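You operate a simulated robot arm through the tools that you are given. There is no shell and no other tool. Be economical: measure what you need, move in short steps, check, and stop when the job is done.

Carry out the task below with a simulated robot arm. There is one attempt and no reset: what you move stays moved.

TASK
Fetch the baked cake from the top of the tools table and set it on the yellow job card. Then put the green brush on the small square cake on the top of the tools table.

It is judged by the outcome, as a careful person would: the job done as asked, and still so three seconds after it is handed in. It fails if anything else is knocked over, pushed out of place, dropped, spilled or broken.

THE ROBOT
A 6-joint arm with a two-finger parallel gripper, fixed in place. Base frame: the origin is at the foot of the arm, x ahead of it, y to its left, z up; the work surface is at about z = 80. Lengths are in cm, angles in rad, forces in N, time in s.
With the tool pointing down near the work surface it reaches from about 26 to 68 cm from the base axis. Its first joint turns from -1.152 to 1.152 rad. Payload 2.9 kg.
Tool frame: the origin (TCP) lies between the finger pads and is the grasp point; the fingertips stand 3 cm ahead of it; z points along the fingers, y is the line along which they close. The gripper opens to 11 cm. The fingers are 2 cm wide and 1 cm thick; the gripper's body (4.8 by 11.2 cm) begins 5.5 cm behind the TCP.
Orientation is that of the tool frame in the base frame, as [roll, pitch, yaw] about the fixed x, y, z axes, in that order (R = Rz(yaw) Ry(pitch) Rx(roll)). With the fingers straight down and closing along the base's y, the tool's x points along the base's -x, its y along +y and its z along -z.

THE INTERFACE
- The arm moves only by the tool nudge_tool. Its argument "motion" is a list that holds one entry, the list of rows, each a list of 7 numbers: the shift along the base's x, y, z in units of 400 mm (1.0 is 400 mm), then the turn, a rotation vector about the base's x, y, z in units of 120 degrees (1.0 is 120 degrees), then the finger opening in cm, from 0 to 11. In form: [[[x, y, z, wx, wy, wz, claw], ...]]. A call has 1 to 10 rows; each row is the pose to reach, as a shift and turn from the pose commanded when the call began. A call with a number of a shift or a turn outside -1 to 1 is refused whole. A row lasts 0.2 s, in which the tool goes at most 5 cm and 0.15 rad; a call with a longer step from one row to the next is refused whole, and so is a gripper value outside its range. A pose out of reach is approached as far as the arm can. The call stops where the force on the tool passes 40 N (or 10 N more than at its start, if that is more) or the arm is blocked; 0.2 s more then pass. The fingers move at their own pace (about 10.8 cm/s each) and stop on an object; they squeeze with about 34 N. The grip force told is the motor's: it shows also when the fingers shut on nothing. Time passes only in rows, and 0.2 s behind the last, so rows that repeat a pose let the fingers close. It gives the time, the measured TCP pose, the force on the tool (base axes), the opening and the grip force at its end, in the units of the frame above (readings bear some noise), and new pictures: "pictures" is both (left out), scene, wrist or none.
- Cameras (640 x 400 px; columns grow to the right, rows downward): "scene" is fixed at [8.82, 45.85, 139.27]; the picture's right is [-0.56, -0.83, 0.00], its down [-0.39, 0.26, -0.88] and it looks along [0.73, -0.50, -0.47] (base axes); focal length 334 px, centre (320, 200). "wrist" rides on the gripper at [-3.6, 0, -5.7] in the tool frame; the picture's right is [0.00, -1.00, 0.00], its down [0.97, 0.00, -0.24] and it looks along [0.24, 0.00, 0.97] (tool axes); focal length 218 px, centre (320, 200).
- point_at(camera, pixels): for up to 12 pixels [column, row] of the newest picture of that camera ("zoom" is the newest enlarged one), the place [x, y, z] in the base frame of the surface seen there, good to about 0.2 cm, but the place of the scene camera against the robot may be out by one fixed shift of up to 1.8 cm in any direction. No time passes.
- inspect(camera, box): a new picture of the part [left, top, right, bottom] of that camera's present view, enlarged. No time passes.
- close_job(): hands the job in; it is judged then, once.

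Work in short steps. Measure before you move; look again where a grasp or a placing could have gone wrong, and mend it. You have 80 turns and 120 pictures in all, the two below and enlarged ones among them. Open the gripper and draw the arm clear of the work before you hand the job in, unless the task says otherwise; then end with one line.

The tools are called as a command line: name --argument value ..., lists and objects as JSON in quotes. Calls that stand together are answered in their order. nudge_tool: Moves the arm, as the interface text tells. Its arguments: {"type":"object","properties":{"motion":{"type":"array","items":{"type":"array","items":{"type":"array","items":{"type":"number"}}}},"pictures":{"type":"string","enum":["both","scene","wrist","none"]}},"required":["motion"]} The other tools are called the same way: point_at (camera, pixels) gives the place of the surface under pixels of a picture; inspect (camera, box) takes an enlarged picture of a part of a camera's view; close_job () hands the job in.

At the start:

```text
clock: 0.0
eef_pos: [46.41, 11.82, 111.64]
ee_rot: [-3.141, -0.002, -3.14]
force: [-0.4, 0.1, 0.5]
finger_gap: 10.99
grasp_force: 0.0
```

scene: 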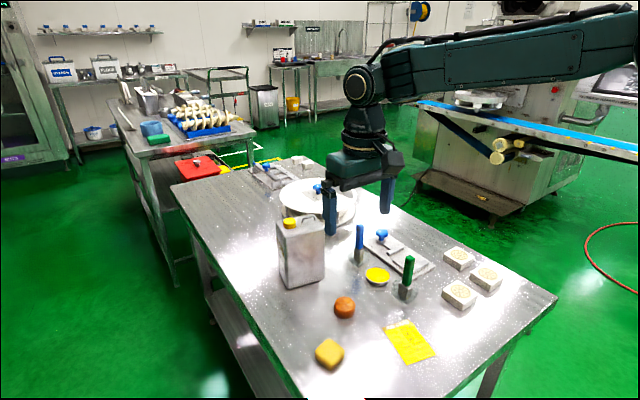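
wrist: 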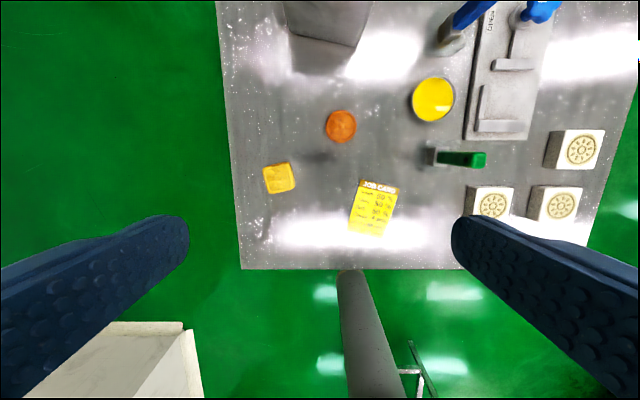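

The scene shows a brown round item (344,307), a yellow square one (329,353), a card (410,342) and a green-handled tool (408,275). I'll enlarge to identify and measure them.

inspect --camera "scene" --box '[270, 210, 510, 380]'

inspect --camera "wrist" --box '[220, 60, 620, 280]'

point_at --camera "wrist" --pixels '[[340, 126], [326, 126], [356, 126], [279, 178], [264, 180], [295, 176], [374, 208], [480, 160], [450, 159], [432, 156], [300, 220], [433, 98]]'

point_at --camera "scene" --pixels '[[344, 300], [344, 312], [329, 348], [329, 362], [410, 342], [409, 258], [408, 275], [405, 292], [370, 340], [377, 277]]'

```text
2.35 times, centred on (390, 295) of scene
```

zoom: 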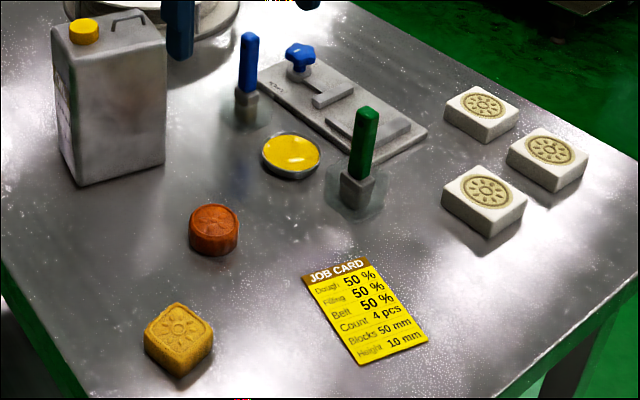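

```text
1.60 times, centred on (420, 170) of wrist
```

zoom: 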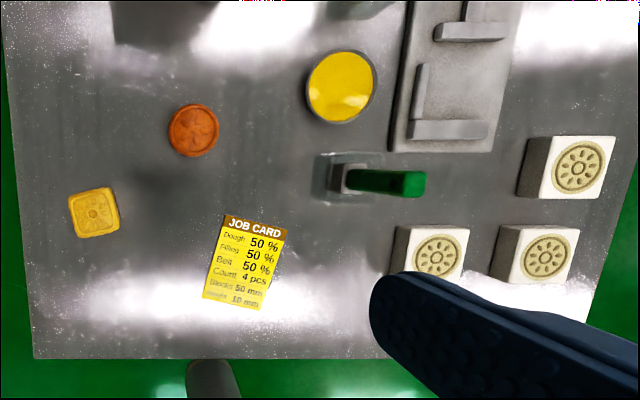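

```text
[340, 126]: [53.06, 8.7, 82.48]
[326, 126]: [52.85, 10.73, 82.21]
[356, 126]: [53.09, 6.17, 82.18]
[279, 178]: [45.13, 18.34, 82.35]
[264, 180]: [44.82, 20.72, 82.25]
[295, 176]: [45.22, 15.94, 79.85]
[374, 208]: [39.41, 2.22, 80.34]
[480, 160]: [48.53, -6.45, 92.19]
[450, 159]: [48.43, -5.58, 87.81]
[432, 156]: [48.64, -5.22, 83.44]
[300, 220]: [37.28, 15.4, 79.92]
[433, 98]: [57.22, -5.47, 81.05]
```

```text
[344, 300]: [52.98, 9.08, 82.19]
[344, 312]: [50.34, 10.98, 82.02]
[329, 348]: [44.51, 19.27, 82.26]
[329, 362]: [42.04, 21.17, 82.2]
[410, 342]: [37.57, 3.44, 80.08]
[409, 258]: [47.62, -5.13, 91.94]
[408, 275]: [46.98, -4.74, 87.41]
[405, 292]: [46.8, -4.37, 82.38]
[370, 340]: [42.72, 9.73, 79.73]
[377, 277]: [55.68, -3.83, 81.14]
```

The baked cake is the brown round one at about (53, 8.6), top at 82.4, and the square cake is at (45, 18.3). I'll measure the nearby can before approaching.

point_at --camera "scene" --pixels '[[290, 223], [282, 235], [322, 230], [324, 275], [291, 286], [300, 260], [360, 227], [360, 240], [358, 258]]'

nudge_tool --motion '[[[0.055, -0.028, -0.03, 0, 0, 0, 11], [0.11, -0.056, -0.06, 0, 0, 0, 11], [0.145, -0.083, -0.09, 0, 0, 0, 11]]]'

```text
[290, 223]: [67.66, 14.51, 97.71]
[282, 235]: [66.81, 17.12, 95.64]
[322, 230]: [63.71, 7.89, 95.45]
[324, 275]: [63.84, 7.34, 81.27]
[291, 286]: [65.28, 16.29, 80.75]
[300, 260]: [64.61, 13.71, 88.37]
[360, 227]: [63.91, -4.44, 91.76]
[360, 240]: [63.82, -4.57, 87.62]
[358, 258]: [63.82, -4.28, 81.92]
```

```text
clock: 0.8
eef_pos: [52.53, 8.47, 108.17]
ee_rot: [3.141, -0.001, -3.14]
force: [-0.2, 0.0, -0.2]
finger_gap: 10.99
grasp_force: 0.1
```

scene: 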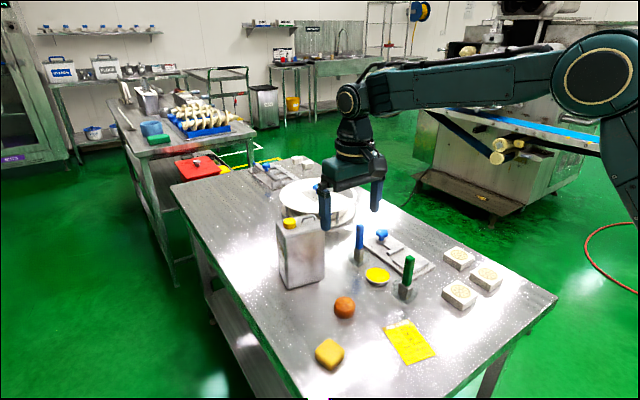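
wrist: 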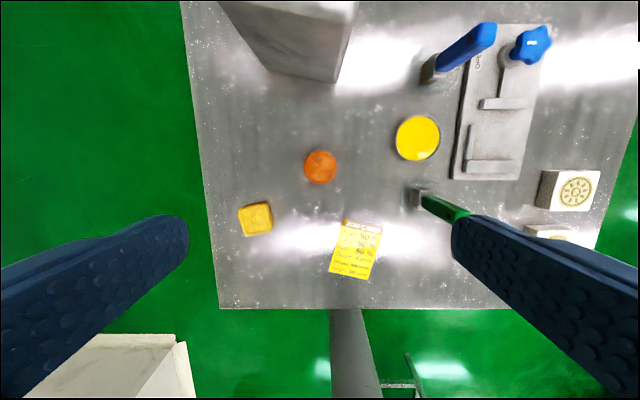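

The cake is now at wrist (320,167), centred in y. I'll measure everything more exactly from here.

point_at --camera "wrist" --pixels '[[320, 151], [320, 181], [305, 166], [334, 166], [257, 218], [241, 208], [267, 203], [272, 230], [347, 222], [381, 230], [331, 271], [368, 279]]'

inspect --camera "wrist" --box '[220, 120, 460, 290]'

```text
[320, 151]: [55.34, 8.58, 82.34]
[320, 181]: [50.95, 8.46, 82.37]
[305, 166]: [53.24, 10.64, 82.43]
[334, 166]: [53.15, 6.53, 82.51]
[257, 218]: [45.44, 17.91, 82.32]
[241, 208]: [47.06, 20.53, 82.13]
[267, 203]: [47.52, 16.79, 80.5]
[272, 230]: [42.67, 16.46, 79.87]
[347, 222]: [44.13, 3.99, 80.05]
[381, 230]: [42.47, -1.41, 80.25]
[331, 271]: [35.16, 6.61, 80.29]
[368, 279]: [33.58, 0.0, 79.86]
```

```text
2.35 times, centred on (340, 205) of wrist
```

zoom: 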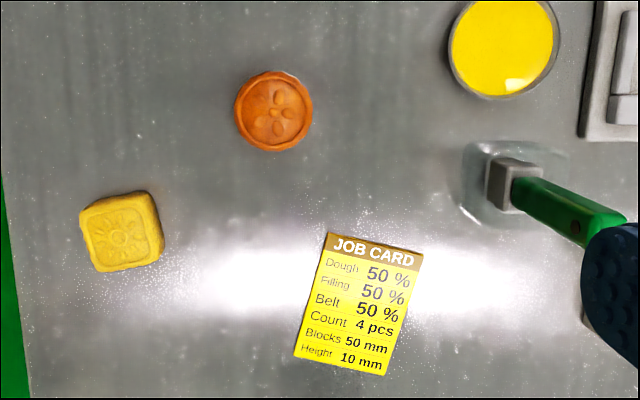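

Cake centre is (53.15, 8.52), diameter about 4.4. I'll descend to above it and check the pose.

nudge_tool --motion '[[[0.008, 0, -0.11, 0, 0, 0, 9], [0.0155, 0, -0.22, 0, 0, 0, 9], [0.0155, 0, -0.33, 0, 0, 0, 8], [0.0155, 0.001, -0.44, 0, 0, 0, 8], [0.0155, 0.001, -0.44, 0, 0, 0, 8]]]'

```text
clock: 2.0
eef_pos: [53.07, 8.57, 90.21]
ee_rot: [-3.141, 0.0, -3.141]
force: [0.1, -0.1, 0.2]
finger_gap: 8.0
grasp_force: 0.0
```

scene: 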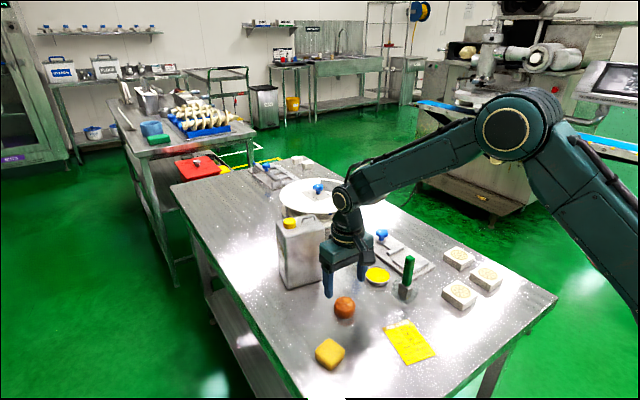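
wrist: 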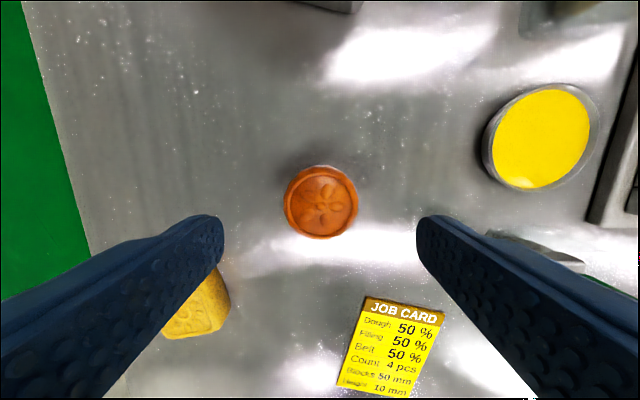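

The cake shows at (321,202) between the open fingers; I'll verify its place once more.

point_at --camera "wrist" --pixels '[[321, 168], [321, 232], [286, 202], [356, 202], [321, 202], [300, 290]]'

```text
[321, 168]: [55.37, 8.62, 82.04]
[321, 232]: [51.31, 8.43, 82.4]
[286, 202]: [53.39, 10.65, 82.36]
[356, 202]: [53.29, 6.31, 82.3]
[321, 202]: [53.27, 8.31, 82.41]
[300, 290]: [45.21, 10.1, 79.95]
```

Centre (53.3, 8.5). I'll descend to TCP z ≈ 83.6 (tips at 80.6) and then close.

nudge_tool --motion '[[[0.005, 0, -0.08, 0, 0, 0, 8], [0.005, 0, -0.13, 0, 0, 0, 8], [0.005, 0, -0.164, 0, 0, 0, 8], [0.005, 0, -0.164, 0, 0, 0, 8], [0.005, 0, -0.164, 0, 0, 0, 4], [0.005, 0, -0.164, 0, 0, 0, 3.4], [0.005, 0, -0.164, 0, 0, 0, 3.4]]]'

```text
clock: 3.6
eef_pos: [53.31, 8.47, 83.84]
ee_rot: [-3.141, 0.0, 3.141]
force: [-0.4, 0.8, -0.4]
finger_gap: 4.82
grasp_force: 33.5
```

scene: 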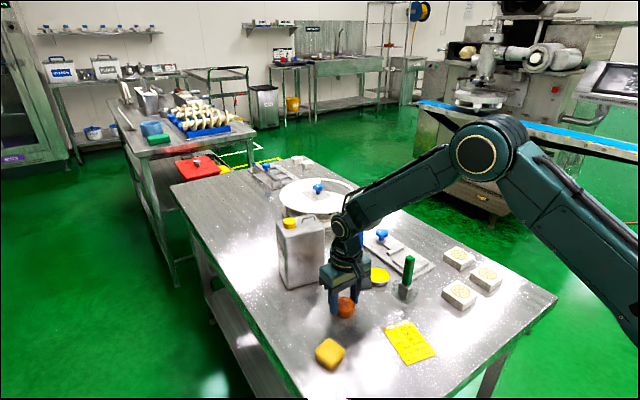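
wrist: 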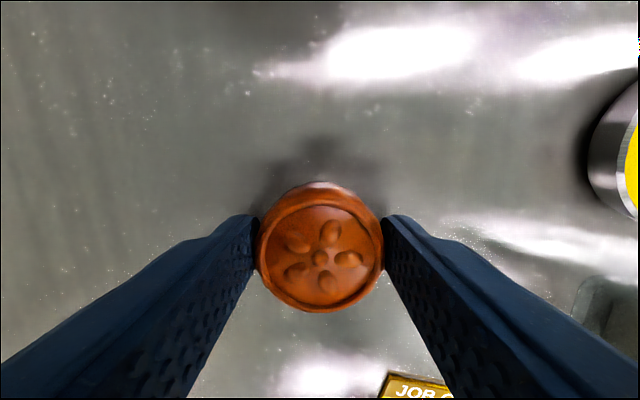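

Gripped at 4.82 cm, 33 N. I'll lift and carry it over the card centre (38.8, 2.3).

nudge_tool --motion '[[[0, 0, 0.08, 0, 0, 0, 3.4], [0, 0, 0.18, 0, 0, 0, 3.4], [-0.09, -0.039, 0.2, 0, 0, 0, 3.4], [-0.18, -0.078, 0.2, 0, 0, 0, 3.4], [-0.27, -0.116, 0.2, 0, 0, 0, 3.4], [-0.3625, -0.155, 0.2, 0, 0, 0, 3.4], [-0.3625, -0.155, 0.2, 0, 0, 0, 3.4]]]'

```text
clock: 5.2
eef_pos: [38.81, 2.33, 91.95]
ee_rot: [-3.14, 0.0, 3.142]
force: [1.1, -0.2, 0.2]
finger_gap: 3.39
grasp_force: 0.0
```

scene: 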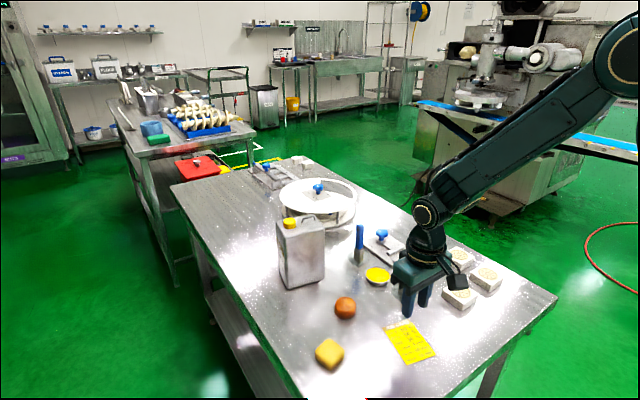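
wrist: 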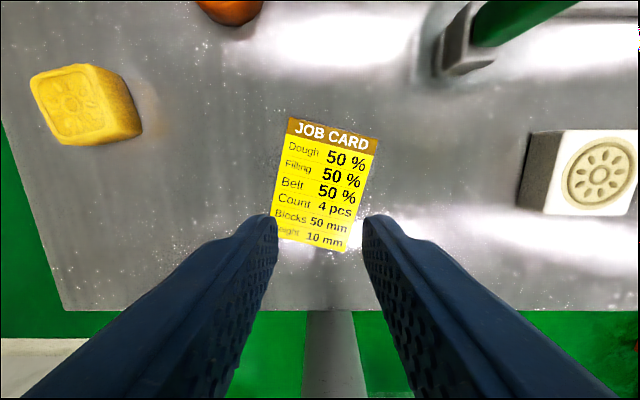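

The cake slipped out and stayed on the table (344,307); the fingers closed to 3.39. I'll return above it with the gripper open and remeasure.

nudge_tool --motion '[[[0.09, 0.039, 0, 0, 0, 0, 7], [0.18, 0.078, 0, 0, 0, 0, 7], [0.27, 0.116, 0, 0, 0, 0, 8], [0.3625, 0.155, 0, 0, 0, 0, 8], [0.3625, 0.155, 0, 0, 0, 0, 8]]]'

inspect --camera "wrist" --box '[240, 130, 400, 270]'

inspect --camera "scene" --box '[310, 280, 380, 330]'

point_at --camera "wrist" --pixels '[[321, 202], [321, 190], [321, 180], [321, 170], [321, 230], [290, 200], [350, 200]]'

```text
clock: 6.4
eef_pos: [53.1, 8.6, 91.76]
ee_rot: [3.142, 0.0, 3.141]
force: [0.3, 0.4, 0.2]
finger_gap: 8.0
grasp_force: 0.0
```

scene: 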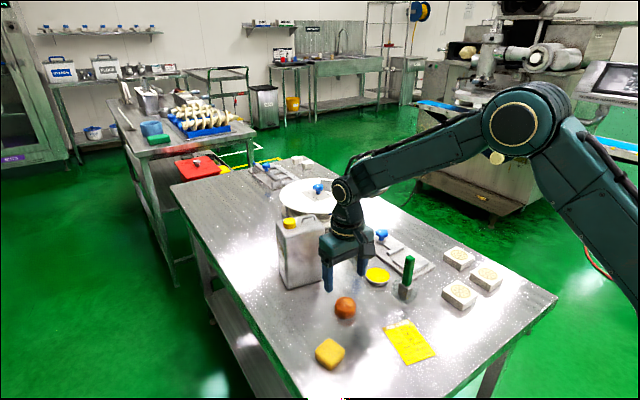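
wrist: 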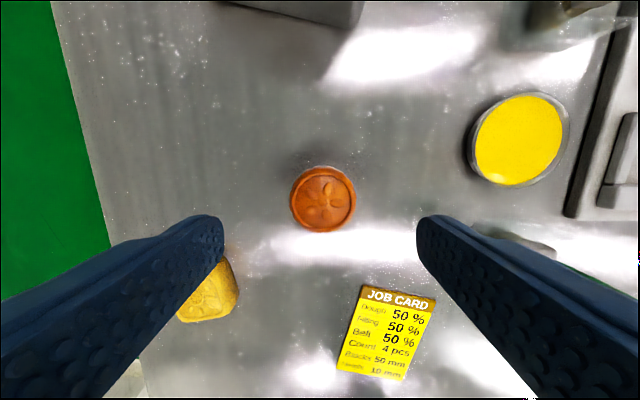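

```text
2.86 times, centred on (320, 200) of wrist
```

zoom: 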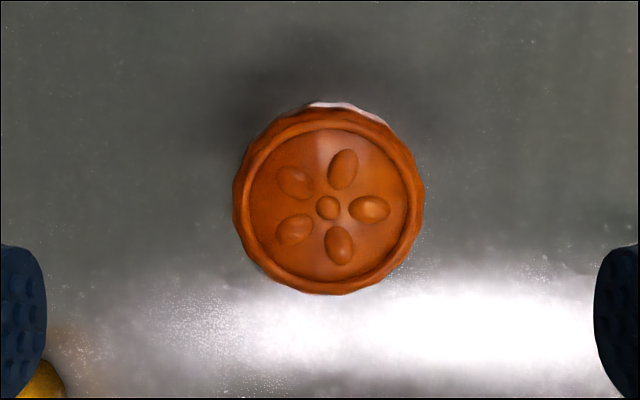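

```text
8.00 times, centred on (345, 305) of scene
```

zoom: 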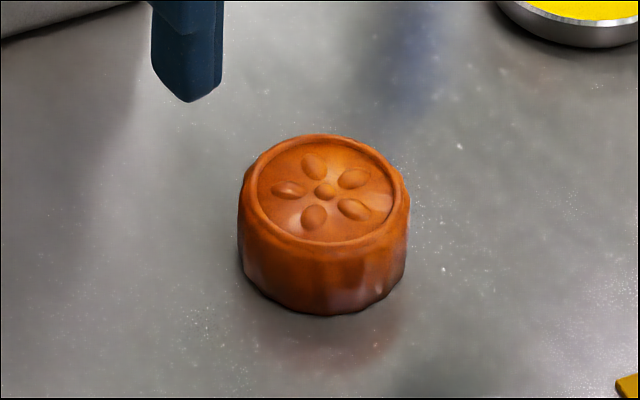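

```text
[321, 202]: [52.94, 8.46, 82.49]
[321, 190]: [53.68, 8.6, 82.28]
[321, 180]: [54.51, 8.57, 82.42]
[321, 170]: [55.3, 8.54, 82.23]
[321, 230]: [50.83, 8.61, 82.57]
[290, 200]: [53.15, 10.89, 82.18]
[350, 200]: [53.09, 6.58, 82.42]
```

Cake is intact and upright at (53.1, 8.6). I'll grip lower this time (tips about 80.3), close fully, then lift slightly and slowly to check.

nudge_tool --motion '[[[0, 0, -0.08, 0, 0, 0, 8], [0, 0, -0.15, 0, 0, 0, 8], [0, 0, -0.195, 0, 0, 0, 8], [0, 0, -0.215, 0, 0, 0, 8], [0, 0, -0.215, 0, 0, 0, 8], [0, 0, -0.215, 0, 0, 0, 4], [0, 0, -0.215, 0, 0, 0, 0], [0, 0, -0.215, 0, 0, 0, 0], [0, 0, -0.215, 0, 0, 0, 0]]]' --pictures "none"

nudge_tool --motion '[[[0, 0, 0.01, 0, 0, 0, 0], [0, 0, 0.025, 0, 0, 0, 0], [0, 0, 0.04, 0, 0, 0, 0], [0, 0, 0.06, 0, 0, 0, 0], [0, 0, 0.08, 0, 0, 0, 0]]]'

```text
clock: 8.4
eef_pos: [53.2, 8.55, 83.1]
ee_rot: [3.142, 0.0, -3.141]
force: [0.4, -0.3, 1.0]
finger_gap: 4.84
grasp_force: 34.5
```

```text
clock: 9.6
eef_pos: [53.1, 8.51, 86.33]
ee_rot: [-3.141, 0.001, 3.141]
force: [-1.0, 0.4, 0.2]
finger_gap: 4.83
grasp_force: 33.5
```

scene: 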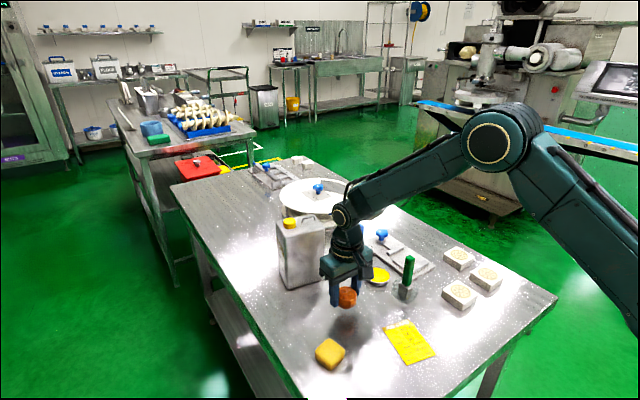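
wrist: 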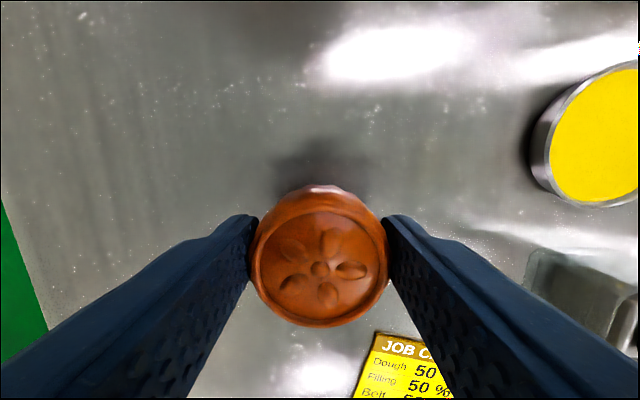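

The cake is held now (gap 4.83). I'll carry it gently at this height to the card centre.

nudge_tool --motion '[[[-0.02, -0.008, 0.01, 0, 0, 0, 0], [-0.055, -0.024, 0.01, 0, 0, 0, 0], [-0.1, -0.043, 0.01, 0, 0, 0, 0], [-0.145, -0.062, 0.01, 0, 0, 0, 0], [-0.19, -0.082, 0.01, 0, 0, 0, 0], [-0.235, -0.101, 0.01, 0, 0, 0, 0], [-0.28, -0.12, 0.01, 0, 0, 0, 0], [-0.32, -0.138, 0.01, 0, 0, 0, 0], [-0.345, -0.149, 0.01, 0, 0, 0, 0], [-0.358, -0.155, 0.01, 0, 0, 0, 0]]]'

inspect --camera "scene" --box '[370, 270, 470, 370]'

```text
clock: 11.8
eef_pos: [38.75, 2.35, 86.6]
ee_rot: [3.141, 0.0, -3.141]
force: [0.7, 0.9, -0.6]
finger_gap: 4.81
grasp_force: 34.2
```

scene: 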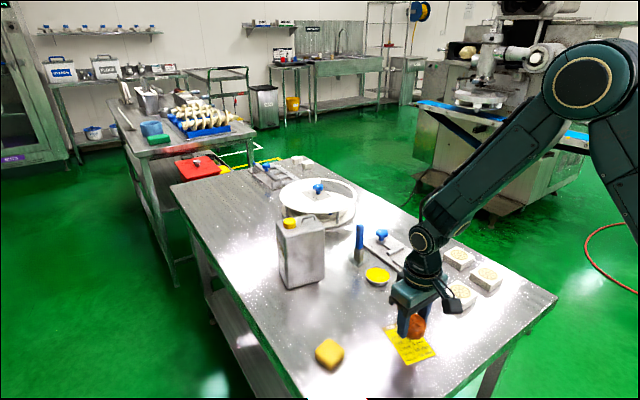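
wrist: 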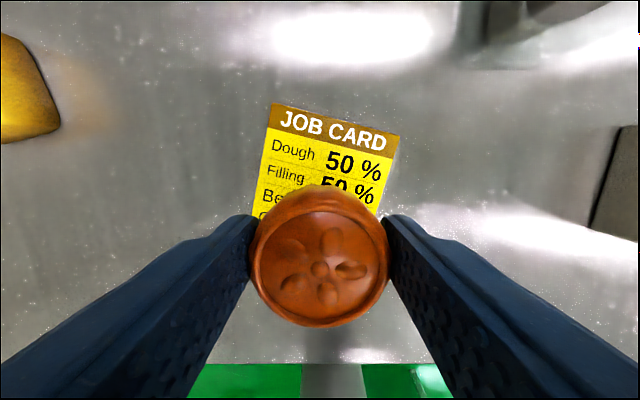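

```text
4.00 times, centred on (420, 320) of scene
```

zoom: 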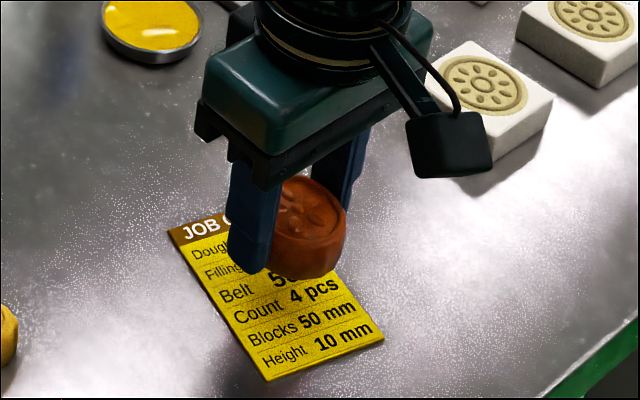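

The cake looks tilted in the grip. I'll measure the tilt of its top before setting it down.

point_at --camera "wrist" --pixels '[[320, 222], [320, 240], [320, 270], [320, 300], [320, 318], [275, 270], [365, 270], [320, 195]]'

```text
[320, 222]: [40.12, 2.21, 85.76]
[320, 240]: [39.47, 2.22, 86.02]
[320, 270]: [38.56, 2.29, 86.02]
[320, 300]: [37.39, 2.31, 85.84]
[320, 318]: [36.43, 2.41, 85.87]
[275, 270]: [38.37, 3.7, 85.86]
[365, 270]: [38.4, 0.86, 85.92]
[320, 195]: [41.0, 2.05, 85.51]
```

The top is level (~85.9). I'll lower about 3.35 cm onto the card slowly, release, and rise.

nudge_tool --motion '[[[0, 0, -0.025, 0, 0, 0, 0], [0, 0, -0.05, 0, 0, 0, 0], [0, 0, -0.07, 0, 0, 0, 0], [0, 0, -0.08, 0, 0, 0, 0], [0, 0, -0.085, 0, 0, 0, 0], [0, 0, -0.085, 0, 0, 0, 0]]]'

```text
clock: 13.2
eef_pos: [38.74, 2.23, 83.49]
ee_rot: [-3.14, 0.0, 3.142]
force: [-0.9, 1.1, 0.4]
finger_gap: 4.83
grasp_force: 33.9
```

scene: 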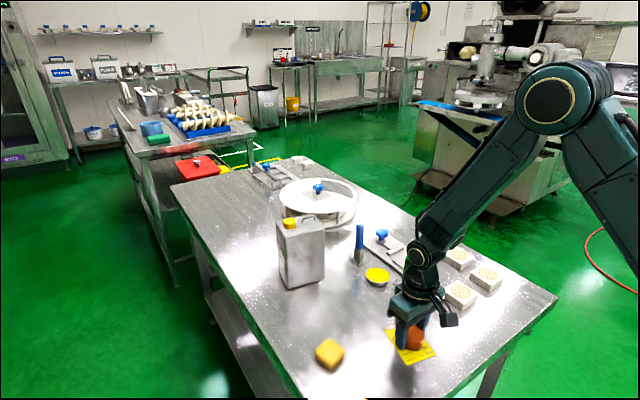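
wrist: 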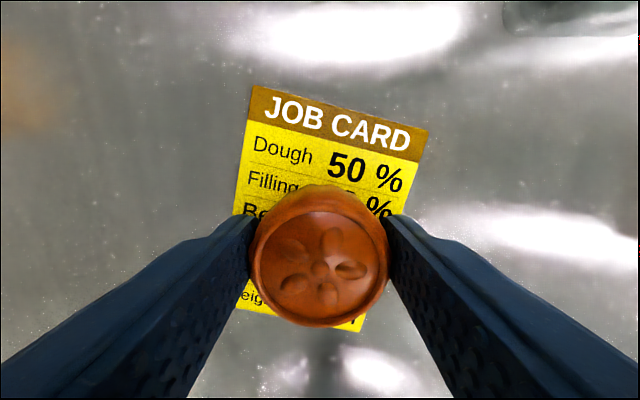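

No contact force yet. I'll go 0.25 cm lower, then open and rise straight up.

nudge_tool --motion '[[[0, 0, -0.003, 0, 0, 0, 0], [0, 0, -0.006, 0, 0, 0, 0], [0, 0, -0.006, 0, 0, 0, 0]]]' --pictures "none"

```text
clock: 14.0
eef_pos: [38.89, 2.15, 83.23]
ee_rot: [-3.14, 0.001, 3.141]
force: [-2.6, -1.0, 23.4]
finger_gap: 4.86
grasp_force: 34.0
```

Contact at 23 N upward, so the cake is seated. I'll release and rise.

nudge_tool --motion '[[[0, 0, 0.004, 0, 0, 0, 0], [0, 0, 0.004, 0, 0, 0, 5.5], [0, 0, 0.004, 0, 0, 0, 7], [0, 0, 0.004, 0, 0, 0, 7], [0, 0, 0.08, 0, 0, 0, 7], [0, 0, 0.18, 0, 0, 0, 7], [0, 0, 0.29, 0, 0, 0, 7], [0, 0, 0.4, 0, 0, 0, 7], [0, 0, 0.45, 0, 0, 0, 7]]]'

inspect --camera "scene" --box '[340, 230, 500, 370]'

```text
clock: 16.0
eef_pos: [39.09, 2.24, 101.0]
ee_rot: [3.141, 0.0, -3.141]
force: [-0.5, -0.8, 0.1]
finger_gap: 7.01
grasp_force: 0.1
```

scene: 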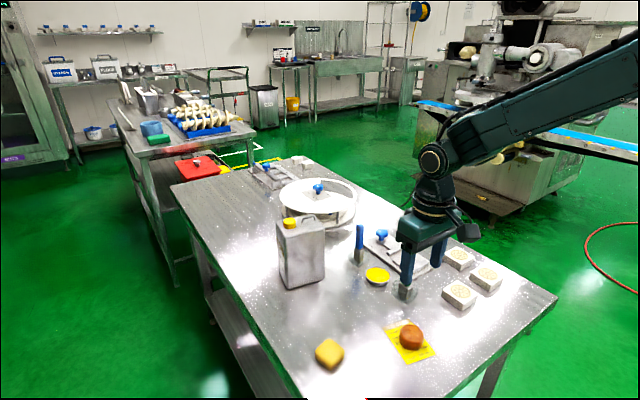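
wrist: 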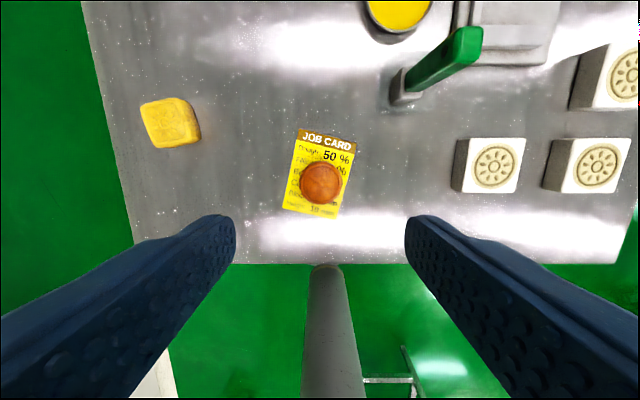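

```text
2.86 times, centred on (420, 300) of scene
```

zoom: 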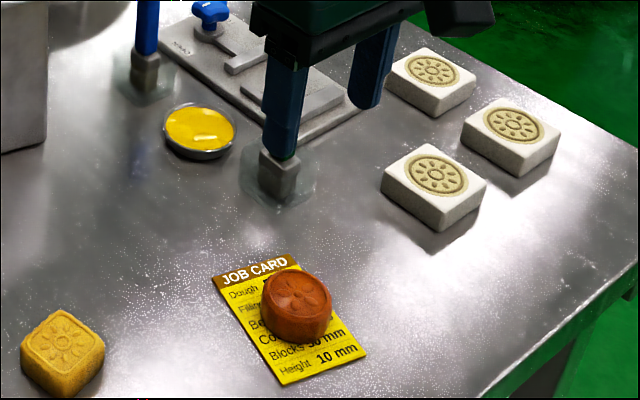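

The cake sits on the card. Next I'll move above the green brush, staying high (tips > 100), opening the fingers to view it from above.

nudge_tool --motion '[[[0.03, -0.02, 0.08, 0, 0, 0, 7], [0.1, -0.085, 0.12, 0, 0, 0, 7], [0.17, -0.145, 0.12, 0, 0, 0, 7], [0.225, -0.1925, 0.12, 0, 0, 0, 7], [0.225, -0.1925, 0.12, 0, 0, 0, 7]]]'

inspect --camera "wrist" --box '[240, 110, 400, 250]'

inspect --camera "scene" --box '[370, 240, 450, 310]'

```text
clock: 17.2
eef_pos: [48.01, -5.45, 105.87]
ee_rot: [-3.141, 0.0, -3.141]
force: [-0.5, 0.2, -0.6]
finger_gap: 7.01
grasp_force: 0.0
```

scene: 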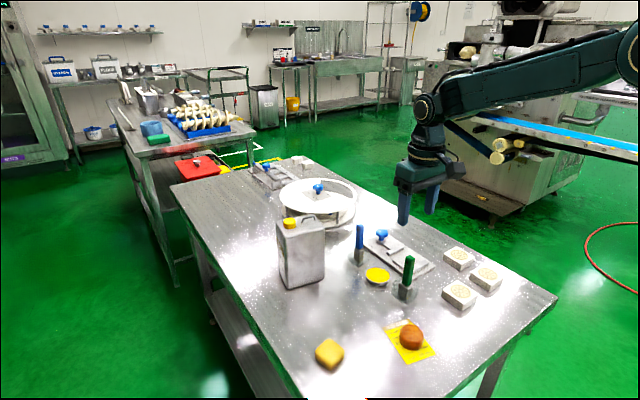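
wrist: 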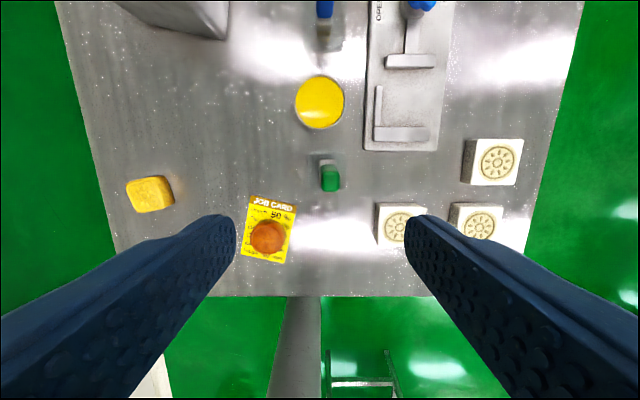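

```text
2.86 times, centred on (320, 180) of wrist
```

zoom: 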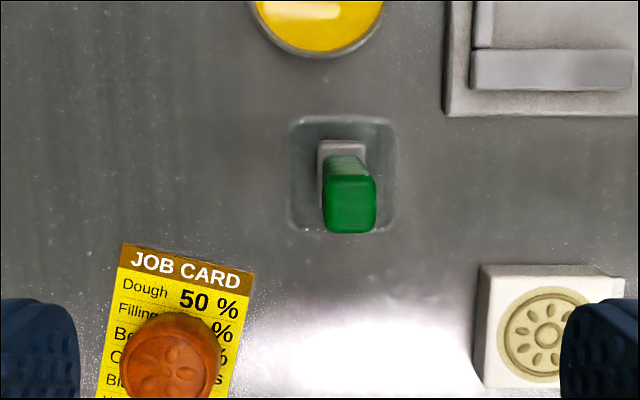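

```text
5.71 times, centred on (410, 275) of scene
```

zoom: 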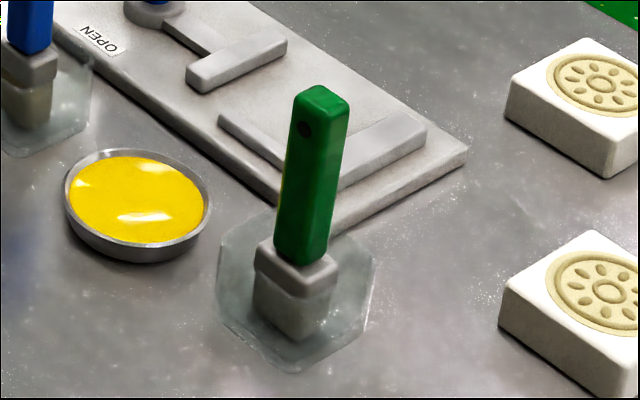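

I'll measure the handle top, ferrule, and the clear outline around the base.

point_at --camera "wrist" --pixels '[[322, 179], [338, 179], [330, 171], [330, 186], [330, 178], [327, 161], [313, 160], [338, 152], [316, 185], [318, 150]]'

point_at --camera "zoom" --pixels '[[320, 100], [300, 220], [290, 250], [290, 305], [235, 250], [240, 300], [290, 355], [365, 260], [350, 320], [330, 290]]'

```text
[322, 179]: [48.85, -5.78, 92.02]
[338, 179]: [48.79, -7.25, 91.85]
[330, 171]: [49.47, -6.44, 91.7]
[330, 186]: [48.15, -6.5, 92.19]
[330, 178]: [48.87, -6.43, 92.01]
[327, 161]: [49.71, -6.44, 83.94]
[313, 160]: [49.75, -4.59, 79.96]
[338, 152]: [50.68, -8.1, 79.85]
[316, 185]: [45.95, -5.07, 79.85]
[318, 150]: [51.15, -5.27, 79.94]
```

```text
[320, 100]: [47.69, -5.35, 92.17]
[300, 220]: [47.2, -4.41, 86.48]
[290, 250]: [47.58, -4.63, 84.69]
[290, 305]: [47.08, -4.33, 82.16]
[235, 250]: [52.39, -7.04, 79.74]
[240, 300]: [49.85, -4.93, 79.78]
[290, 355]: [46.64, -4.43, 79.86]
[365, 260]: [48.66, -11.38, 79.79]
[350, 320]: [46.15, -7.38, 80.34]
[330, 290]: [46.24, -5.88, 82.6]
```

The handle is upright at about (48.83, -6.47), top z 92, 1.6 cm wide in y. I'll align and descend to just above its top, then check.

nudge_tool --motion '[[[0.02, -0.025, 0, 0, 0, 0, 6], [0.02, -0.025, -0.1, 0, 0, 0, 6], [0.02, -0.025, -0.2, 0, 0, 0, 6], [0.02, -0.025, -0.25, 0, 0, 0, 6], [0.02, -0.025, -0.25, 0, 0, 0, 6]]]' --pictures "wrist"

point_at --camera "wrist" --pixels '[[320, 225], [320, 240], [310, 240], [330, 240], [320, 250]]'

```text
clock: 18.4
eef_pos: [48.84, -6.48, 96.16]
ee_rot: [3.141, -0.001, 3.141]
force: [0.9, 0.1, -0.9]
finger_gap: 6.0
grasp_force: 0.0
```

wrist: 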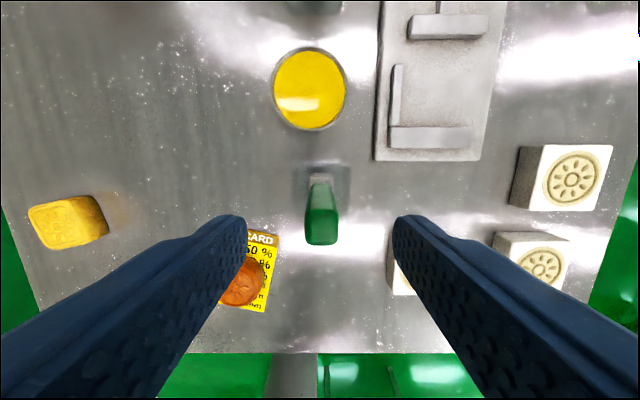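

```text
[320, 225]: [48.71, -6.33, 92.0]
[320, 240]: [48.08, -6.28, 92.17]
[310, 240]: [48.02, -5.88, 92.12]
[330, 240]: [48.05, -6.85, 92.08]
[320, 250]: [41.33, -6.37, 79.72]
```

The handle is centred between the fingers. I'll descend to TCP z ≈ 88 and close.

nudge_tool --motion '[[[-0.004, 0.002, -0.08, 0, 0, 0, 6], [-0.004, 0.002, -0.15, 0, 0, 0, 6], [-0.004, 0.002, -0.2, 0, 0, 0, 6], [-0.004, 0.002, -0.2, 0, 0, 0, 4], [-0.004, 0.002, -0.2, 0, 0, 0, 2.5], [-0.004, 0.002, -0.2, 0, 0, 0, 0], [-0.004, 0.002, -0.2, 0, 0, 0, 0], [-0.004, 0.002, -0.2, 0, 0, 0, 0]]]'

inspect --camera "scene" --box '[370, 240, 450, 310]'

```text
clock: 20.2
eef_pos: [48.58, -6.34, 88.16]
ee_rot: [3.141, 0.001, -3.141]
force: [0.1, 0.2, 0.5]
finger_gap: 2.04
grasp_force: 34.3
```

scene: 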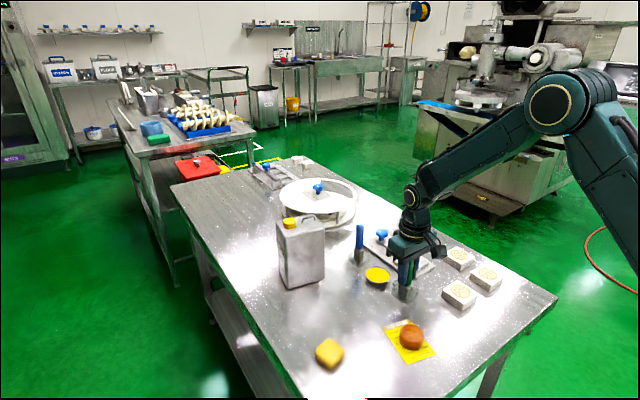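
wrist: 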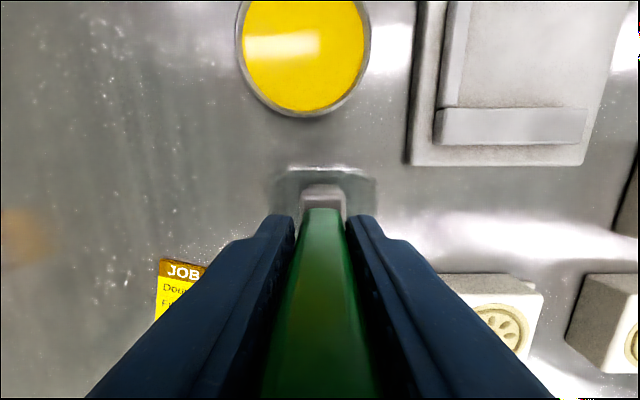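

```text
5.71 times, centred on (410, 275) of scene
```

zoom: 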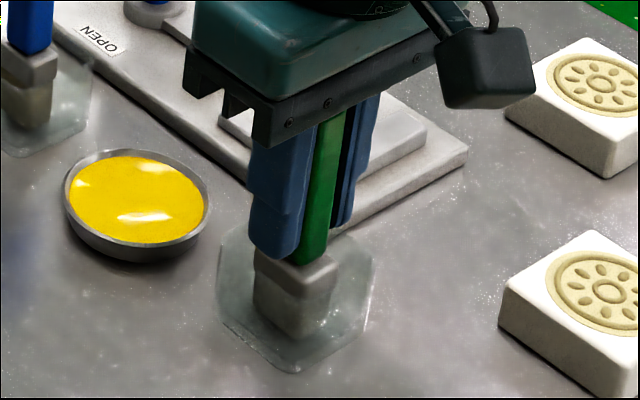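

Gripped at 2.04 cm with 34 N. I'll lift slowly straight up 8 cm.

nudge_tool --motion '[[[0, 0, 0.01, 0, 0, 0, 0], [0, 0, 0.025, 0, 0, 0, 0], [0, 0, 0.05, 0, 0, 0, 0], [0, 0, 0.08, 0, 0, 0, 0], [0, 0, 0.12, 0, 0, 0, 0], [0, 0, 0.16, 0, 0, 0, 0], [0, 0, 0.19, 0, 0, 0, 0], [0, 0, 0.2, 0, 0, 0, 0]]]'

inspect --camera "scene" --box '[360, 210, 460, 310]'

```text
clock: 22.0
eef_pos: [48.4, -6.29, 96.24]
ee_rot: [3.141, -0.001, -3.141]
force: [0.9, -0.1, 0.0]
finger_gap: 2.01
grasp_force: 33.6
```

scene: 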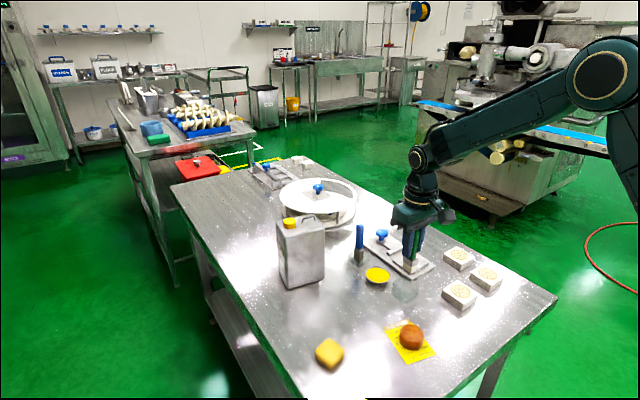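
wrist: 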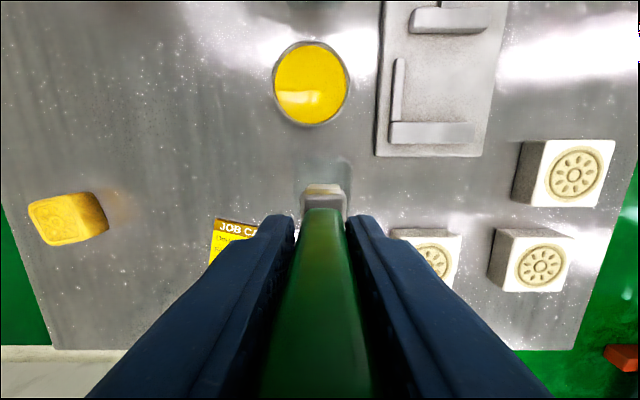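

```text
4.00 times, centred on (410, 260) of scene
```

zoom: 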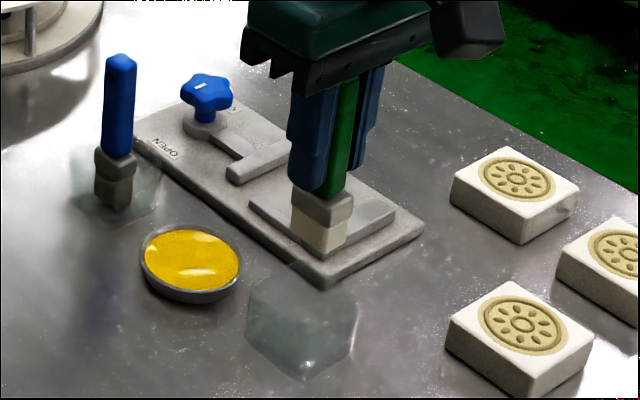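

The brush is held upright, its bottom about z 88. I'll measure the square cake's top outline from here before carrying over.

inspect --camera "wrist" --box '[10, 170, 130, 260]'

point_at --camera "zoom" --pixels '[[110, 200], [370, 150], [500, 350], [190, 385], [290, 270], [410, 340], [440, 250], [150, 290], [240, 180]]'

inspect --camera "scene" --box '[300, 325, 360, 380]'

```text
4.44 times, centred on (70, 215) of wrist
```

zoom: 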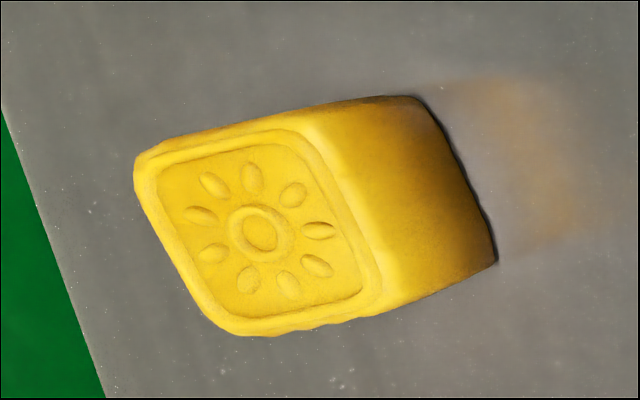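

```text
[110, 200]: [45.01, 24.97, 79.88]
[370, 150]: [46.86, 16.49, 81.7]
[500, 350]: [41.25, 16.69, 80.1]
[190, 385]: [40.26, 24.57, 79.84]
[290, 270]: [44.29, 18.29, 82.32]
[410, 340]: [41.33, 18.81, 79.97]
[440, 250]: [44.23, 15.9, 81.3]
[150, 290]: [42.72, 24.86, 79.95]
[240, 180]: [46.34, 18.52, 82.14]
```

```text
7.27 times, centred on (330, 352) of scene
```

zoom: 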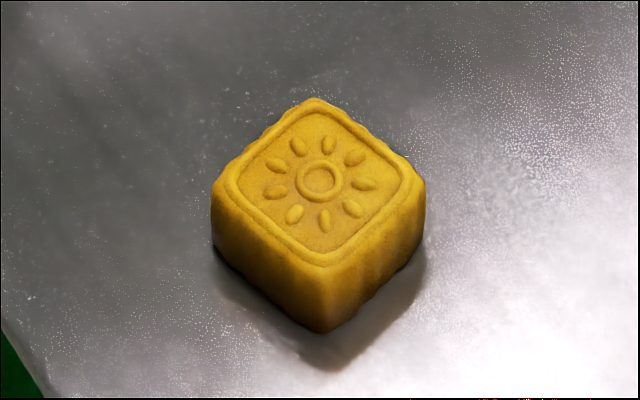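

Now I'll locate the ring at the centre of the square cake in both views.

point_at --camera "wrist" --pixels '[[56.5, 222], [36, 210], [65, 201], [80, 229], [50, 240]]'

point_at --camera "zoom" --pixels '[[320, 180], [312, 108], [228, 180], [412, 175], [318, 255]]'

```text
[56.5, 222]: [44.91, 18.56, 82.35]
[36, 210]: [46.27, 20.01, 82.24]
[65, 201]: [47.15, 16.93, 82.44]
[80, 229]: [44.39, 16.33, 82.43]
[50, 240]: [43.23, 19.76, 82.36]
```

```text
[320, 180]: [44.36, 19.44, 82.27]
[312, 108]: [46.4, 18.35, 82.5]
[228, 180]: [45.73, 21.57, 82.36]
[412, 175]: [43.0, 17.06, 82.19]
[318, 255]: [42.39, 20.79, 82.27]
```

Square cake centre ≈ (45.1, 18.4), top 82.4. I'll carry the brush there at the present height in smooth steps.

nudge_tool --motion '[[[-0.004, 0.03, 0, 0, 0, 0, 0], [-0.012, 0.09, 0, 0, 0, 0, 0], [-0.023, 0.165, 0, 0, 0, 0, 0], [-0.034, 0.245, 0, 0, 0, 0, 0], [-0.045, 0.325, 0, 0, 0, 0, 0], [-0.056, 0.405, 0, 0, 0, 0, 0], [-0.067, 0.48, 0, 0, 0, 0, 0], [-0.077, 0.55, 0, 0, 0, 0, 0], [-0.083, 0.595, 0, 0, 0, 0, 0], [-0.086, 0.615, 0, 0, 0, 0, 0]]]'

inspect --camera "scene" --box '[280, 270, 380, 390]'

inspect --camera "wrist" --box '[250, 130, 390, 250]'

```text
clock: 24.2
eef_pos: [45.01, 18.2, 96.06]
ee_rot: [3.141, 0.0, 3.141]
force: [-0.1, 1.0, -1.7]
finger_gap: 2.05
grasp_force: 33.8
```

scene: 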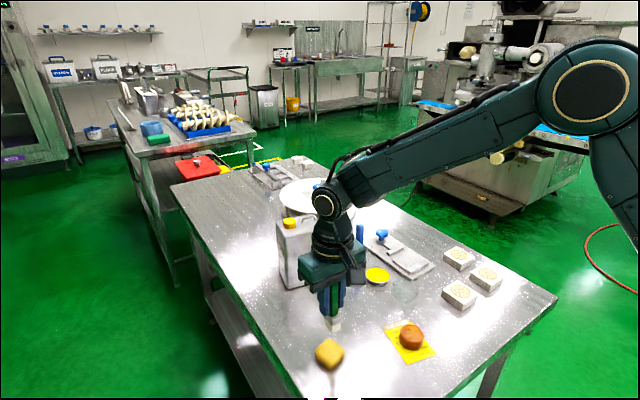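
wrist: 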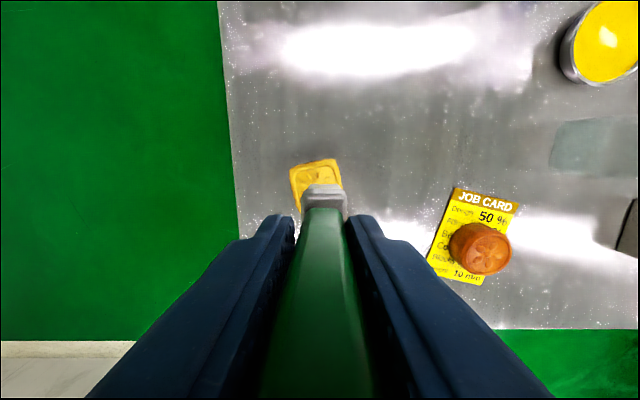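

```text
3.33 times, centred on (330, 330) of scene
```

zoom: 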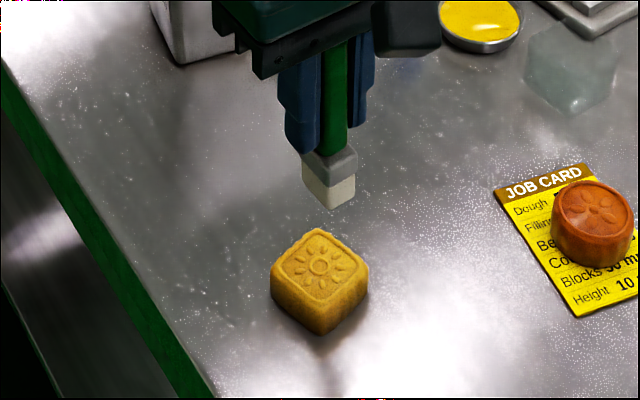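

```text
3.33 times, centred on (320, 190) of wrist
```

zoom: 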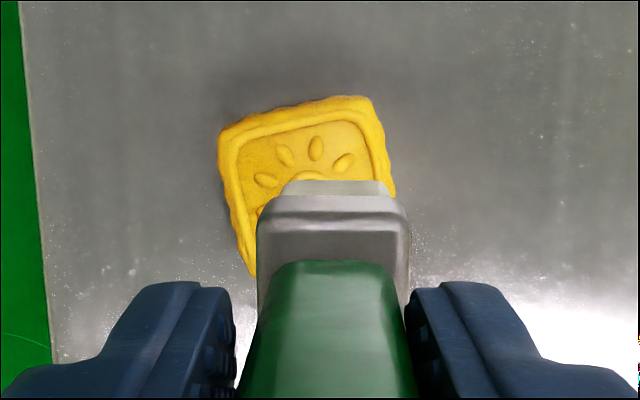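

I'll check the brush base against the cake centre with points from the enlarged wrist view.

point_at --camera "zoom" --pixels '[[232, 140], [362, 108], [300, 124], [385, 180], [240, 220], [316, 176], [290, 187], [375, 187], [335, 187], [265, 220], [403, 220], [335, 210]]'

inspect --camera "scene" --box '[300, 300, 360, 375]'

```text
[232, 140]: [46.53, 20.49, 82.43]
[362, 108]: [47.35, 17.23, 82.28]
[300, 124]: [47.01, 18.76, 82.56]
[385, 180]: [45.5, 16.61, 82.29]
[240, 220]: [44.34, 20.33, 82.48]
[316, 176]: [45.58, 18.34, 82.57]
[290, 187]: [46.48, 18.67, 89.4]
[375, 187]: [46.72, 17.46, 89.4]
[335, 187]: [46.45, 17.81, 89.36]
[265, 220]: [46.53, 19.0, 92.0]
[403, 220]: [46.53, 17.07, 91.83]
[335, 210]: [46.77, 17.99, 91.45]
```

```text
5.33 times, centred on (330, 338) of scene
```

zoom: 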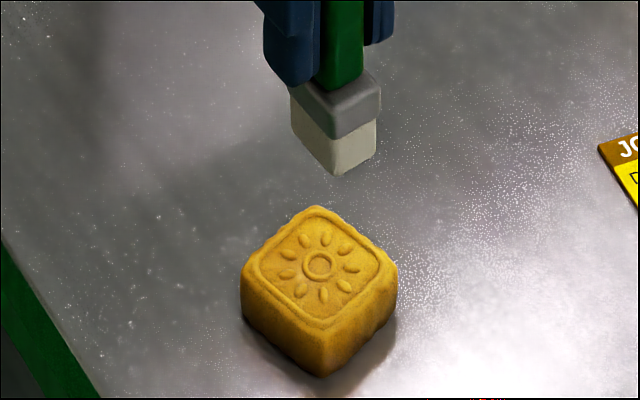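

point_at --camera "zoom" --pixels '[[319, 267], [316, 212], [390, 265], [248, 268], [316, 322], [334, 168], [297, 128], [374, 150], [332, 135], [295, 95], [376, 110]]'

```text
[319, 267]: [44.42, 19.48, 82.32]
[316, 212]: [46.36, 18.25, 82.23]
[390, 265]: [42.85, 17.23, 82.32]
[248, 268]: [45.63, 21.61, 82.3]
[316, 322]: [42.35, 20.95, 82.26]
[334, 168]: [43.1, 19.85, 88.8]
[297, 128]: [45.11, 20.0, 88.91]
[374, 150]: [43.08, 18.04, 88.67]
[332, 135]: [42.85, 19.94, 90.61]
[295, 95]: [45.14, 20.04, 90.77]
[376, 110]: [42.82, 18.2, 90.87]
```

The brush base is about 0.35 cm short in y, fine in x. I'll correct that and lower to about 0.3 cm above the cake top.

nudge_tool --motion '[[[0, 0.009, -0.02, 0, 0, 0, 0], [0, 0.009, -0.06, 0, 0, 0, 0], [0, 0.009, -0.1, 0, 0, 0, 0], [0, 0.009, -0.125, 0, 0, 0, 0], [0, 0.009, -0.13, 0, 0, 0, 0], [0, 0.009, -0.13, 0, 0, 0, 0]]]'

inspect --camera "scene" --box '[300, 300, 360, 375]'

```text
clock: 25.6
eef_pos: [45.0, 18.55, 90.73]
ee_rot: [3.141, 0.001, 3.14]
force: [0.3, 0.6, -0.1]
finger_gap: 2.03
grasp_force: 33.9
```

scene: 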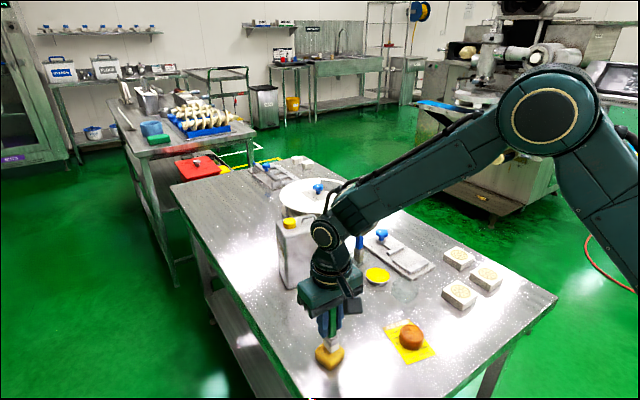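
wrist: 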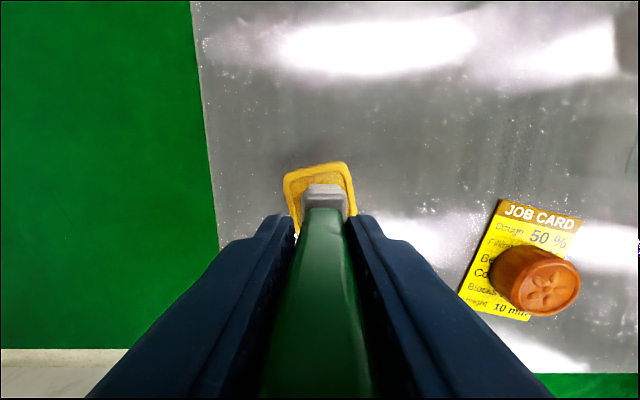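

```text
5.33 times, centred on (330, 338) of scene
```

zoom: 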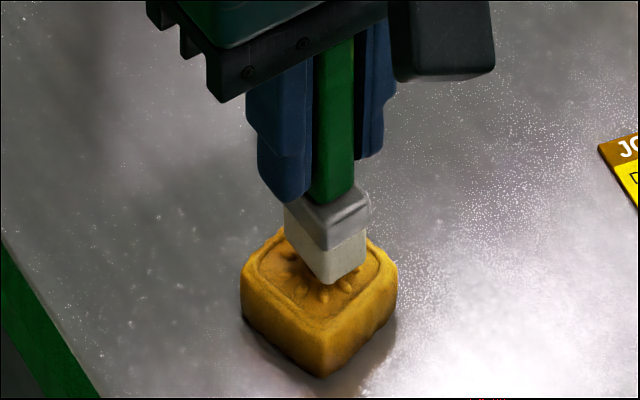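

The base is near the cake centre and slightly toward -y. I'll shift 0.25 cm in y and lower in small steps until contact.

nudge_tool --motion '[[[-0.001, 0.006, 0, 0, 0, 0, 0], [-0.002, 0.006, -0.004, 0, 0, 0, 0], [-0.002, 0.006, -0.007, 0, 0, 0, 0], [-0.002, 0.006, -0.007, 0, 0, 0, 0]]]' --pictures "none"

```text
clock: 26.6
eef_pos: [44.88, 18.82, 90.46]
ee_rot: [-3.14, 0.0, 3.141]
force: [-0.1, 0.6, -0.6]
finger_gap: 2.03
grasp_force: 33.5
```

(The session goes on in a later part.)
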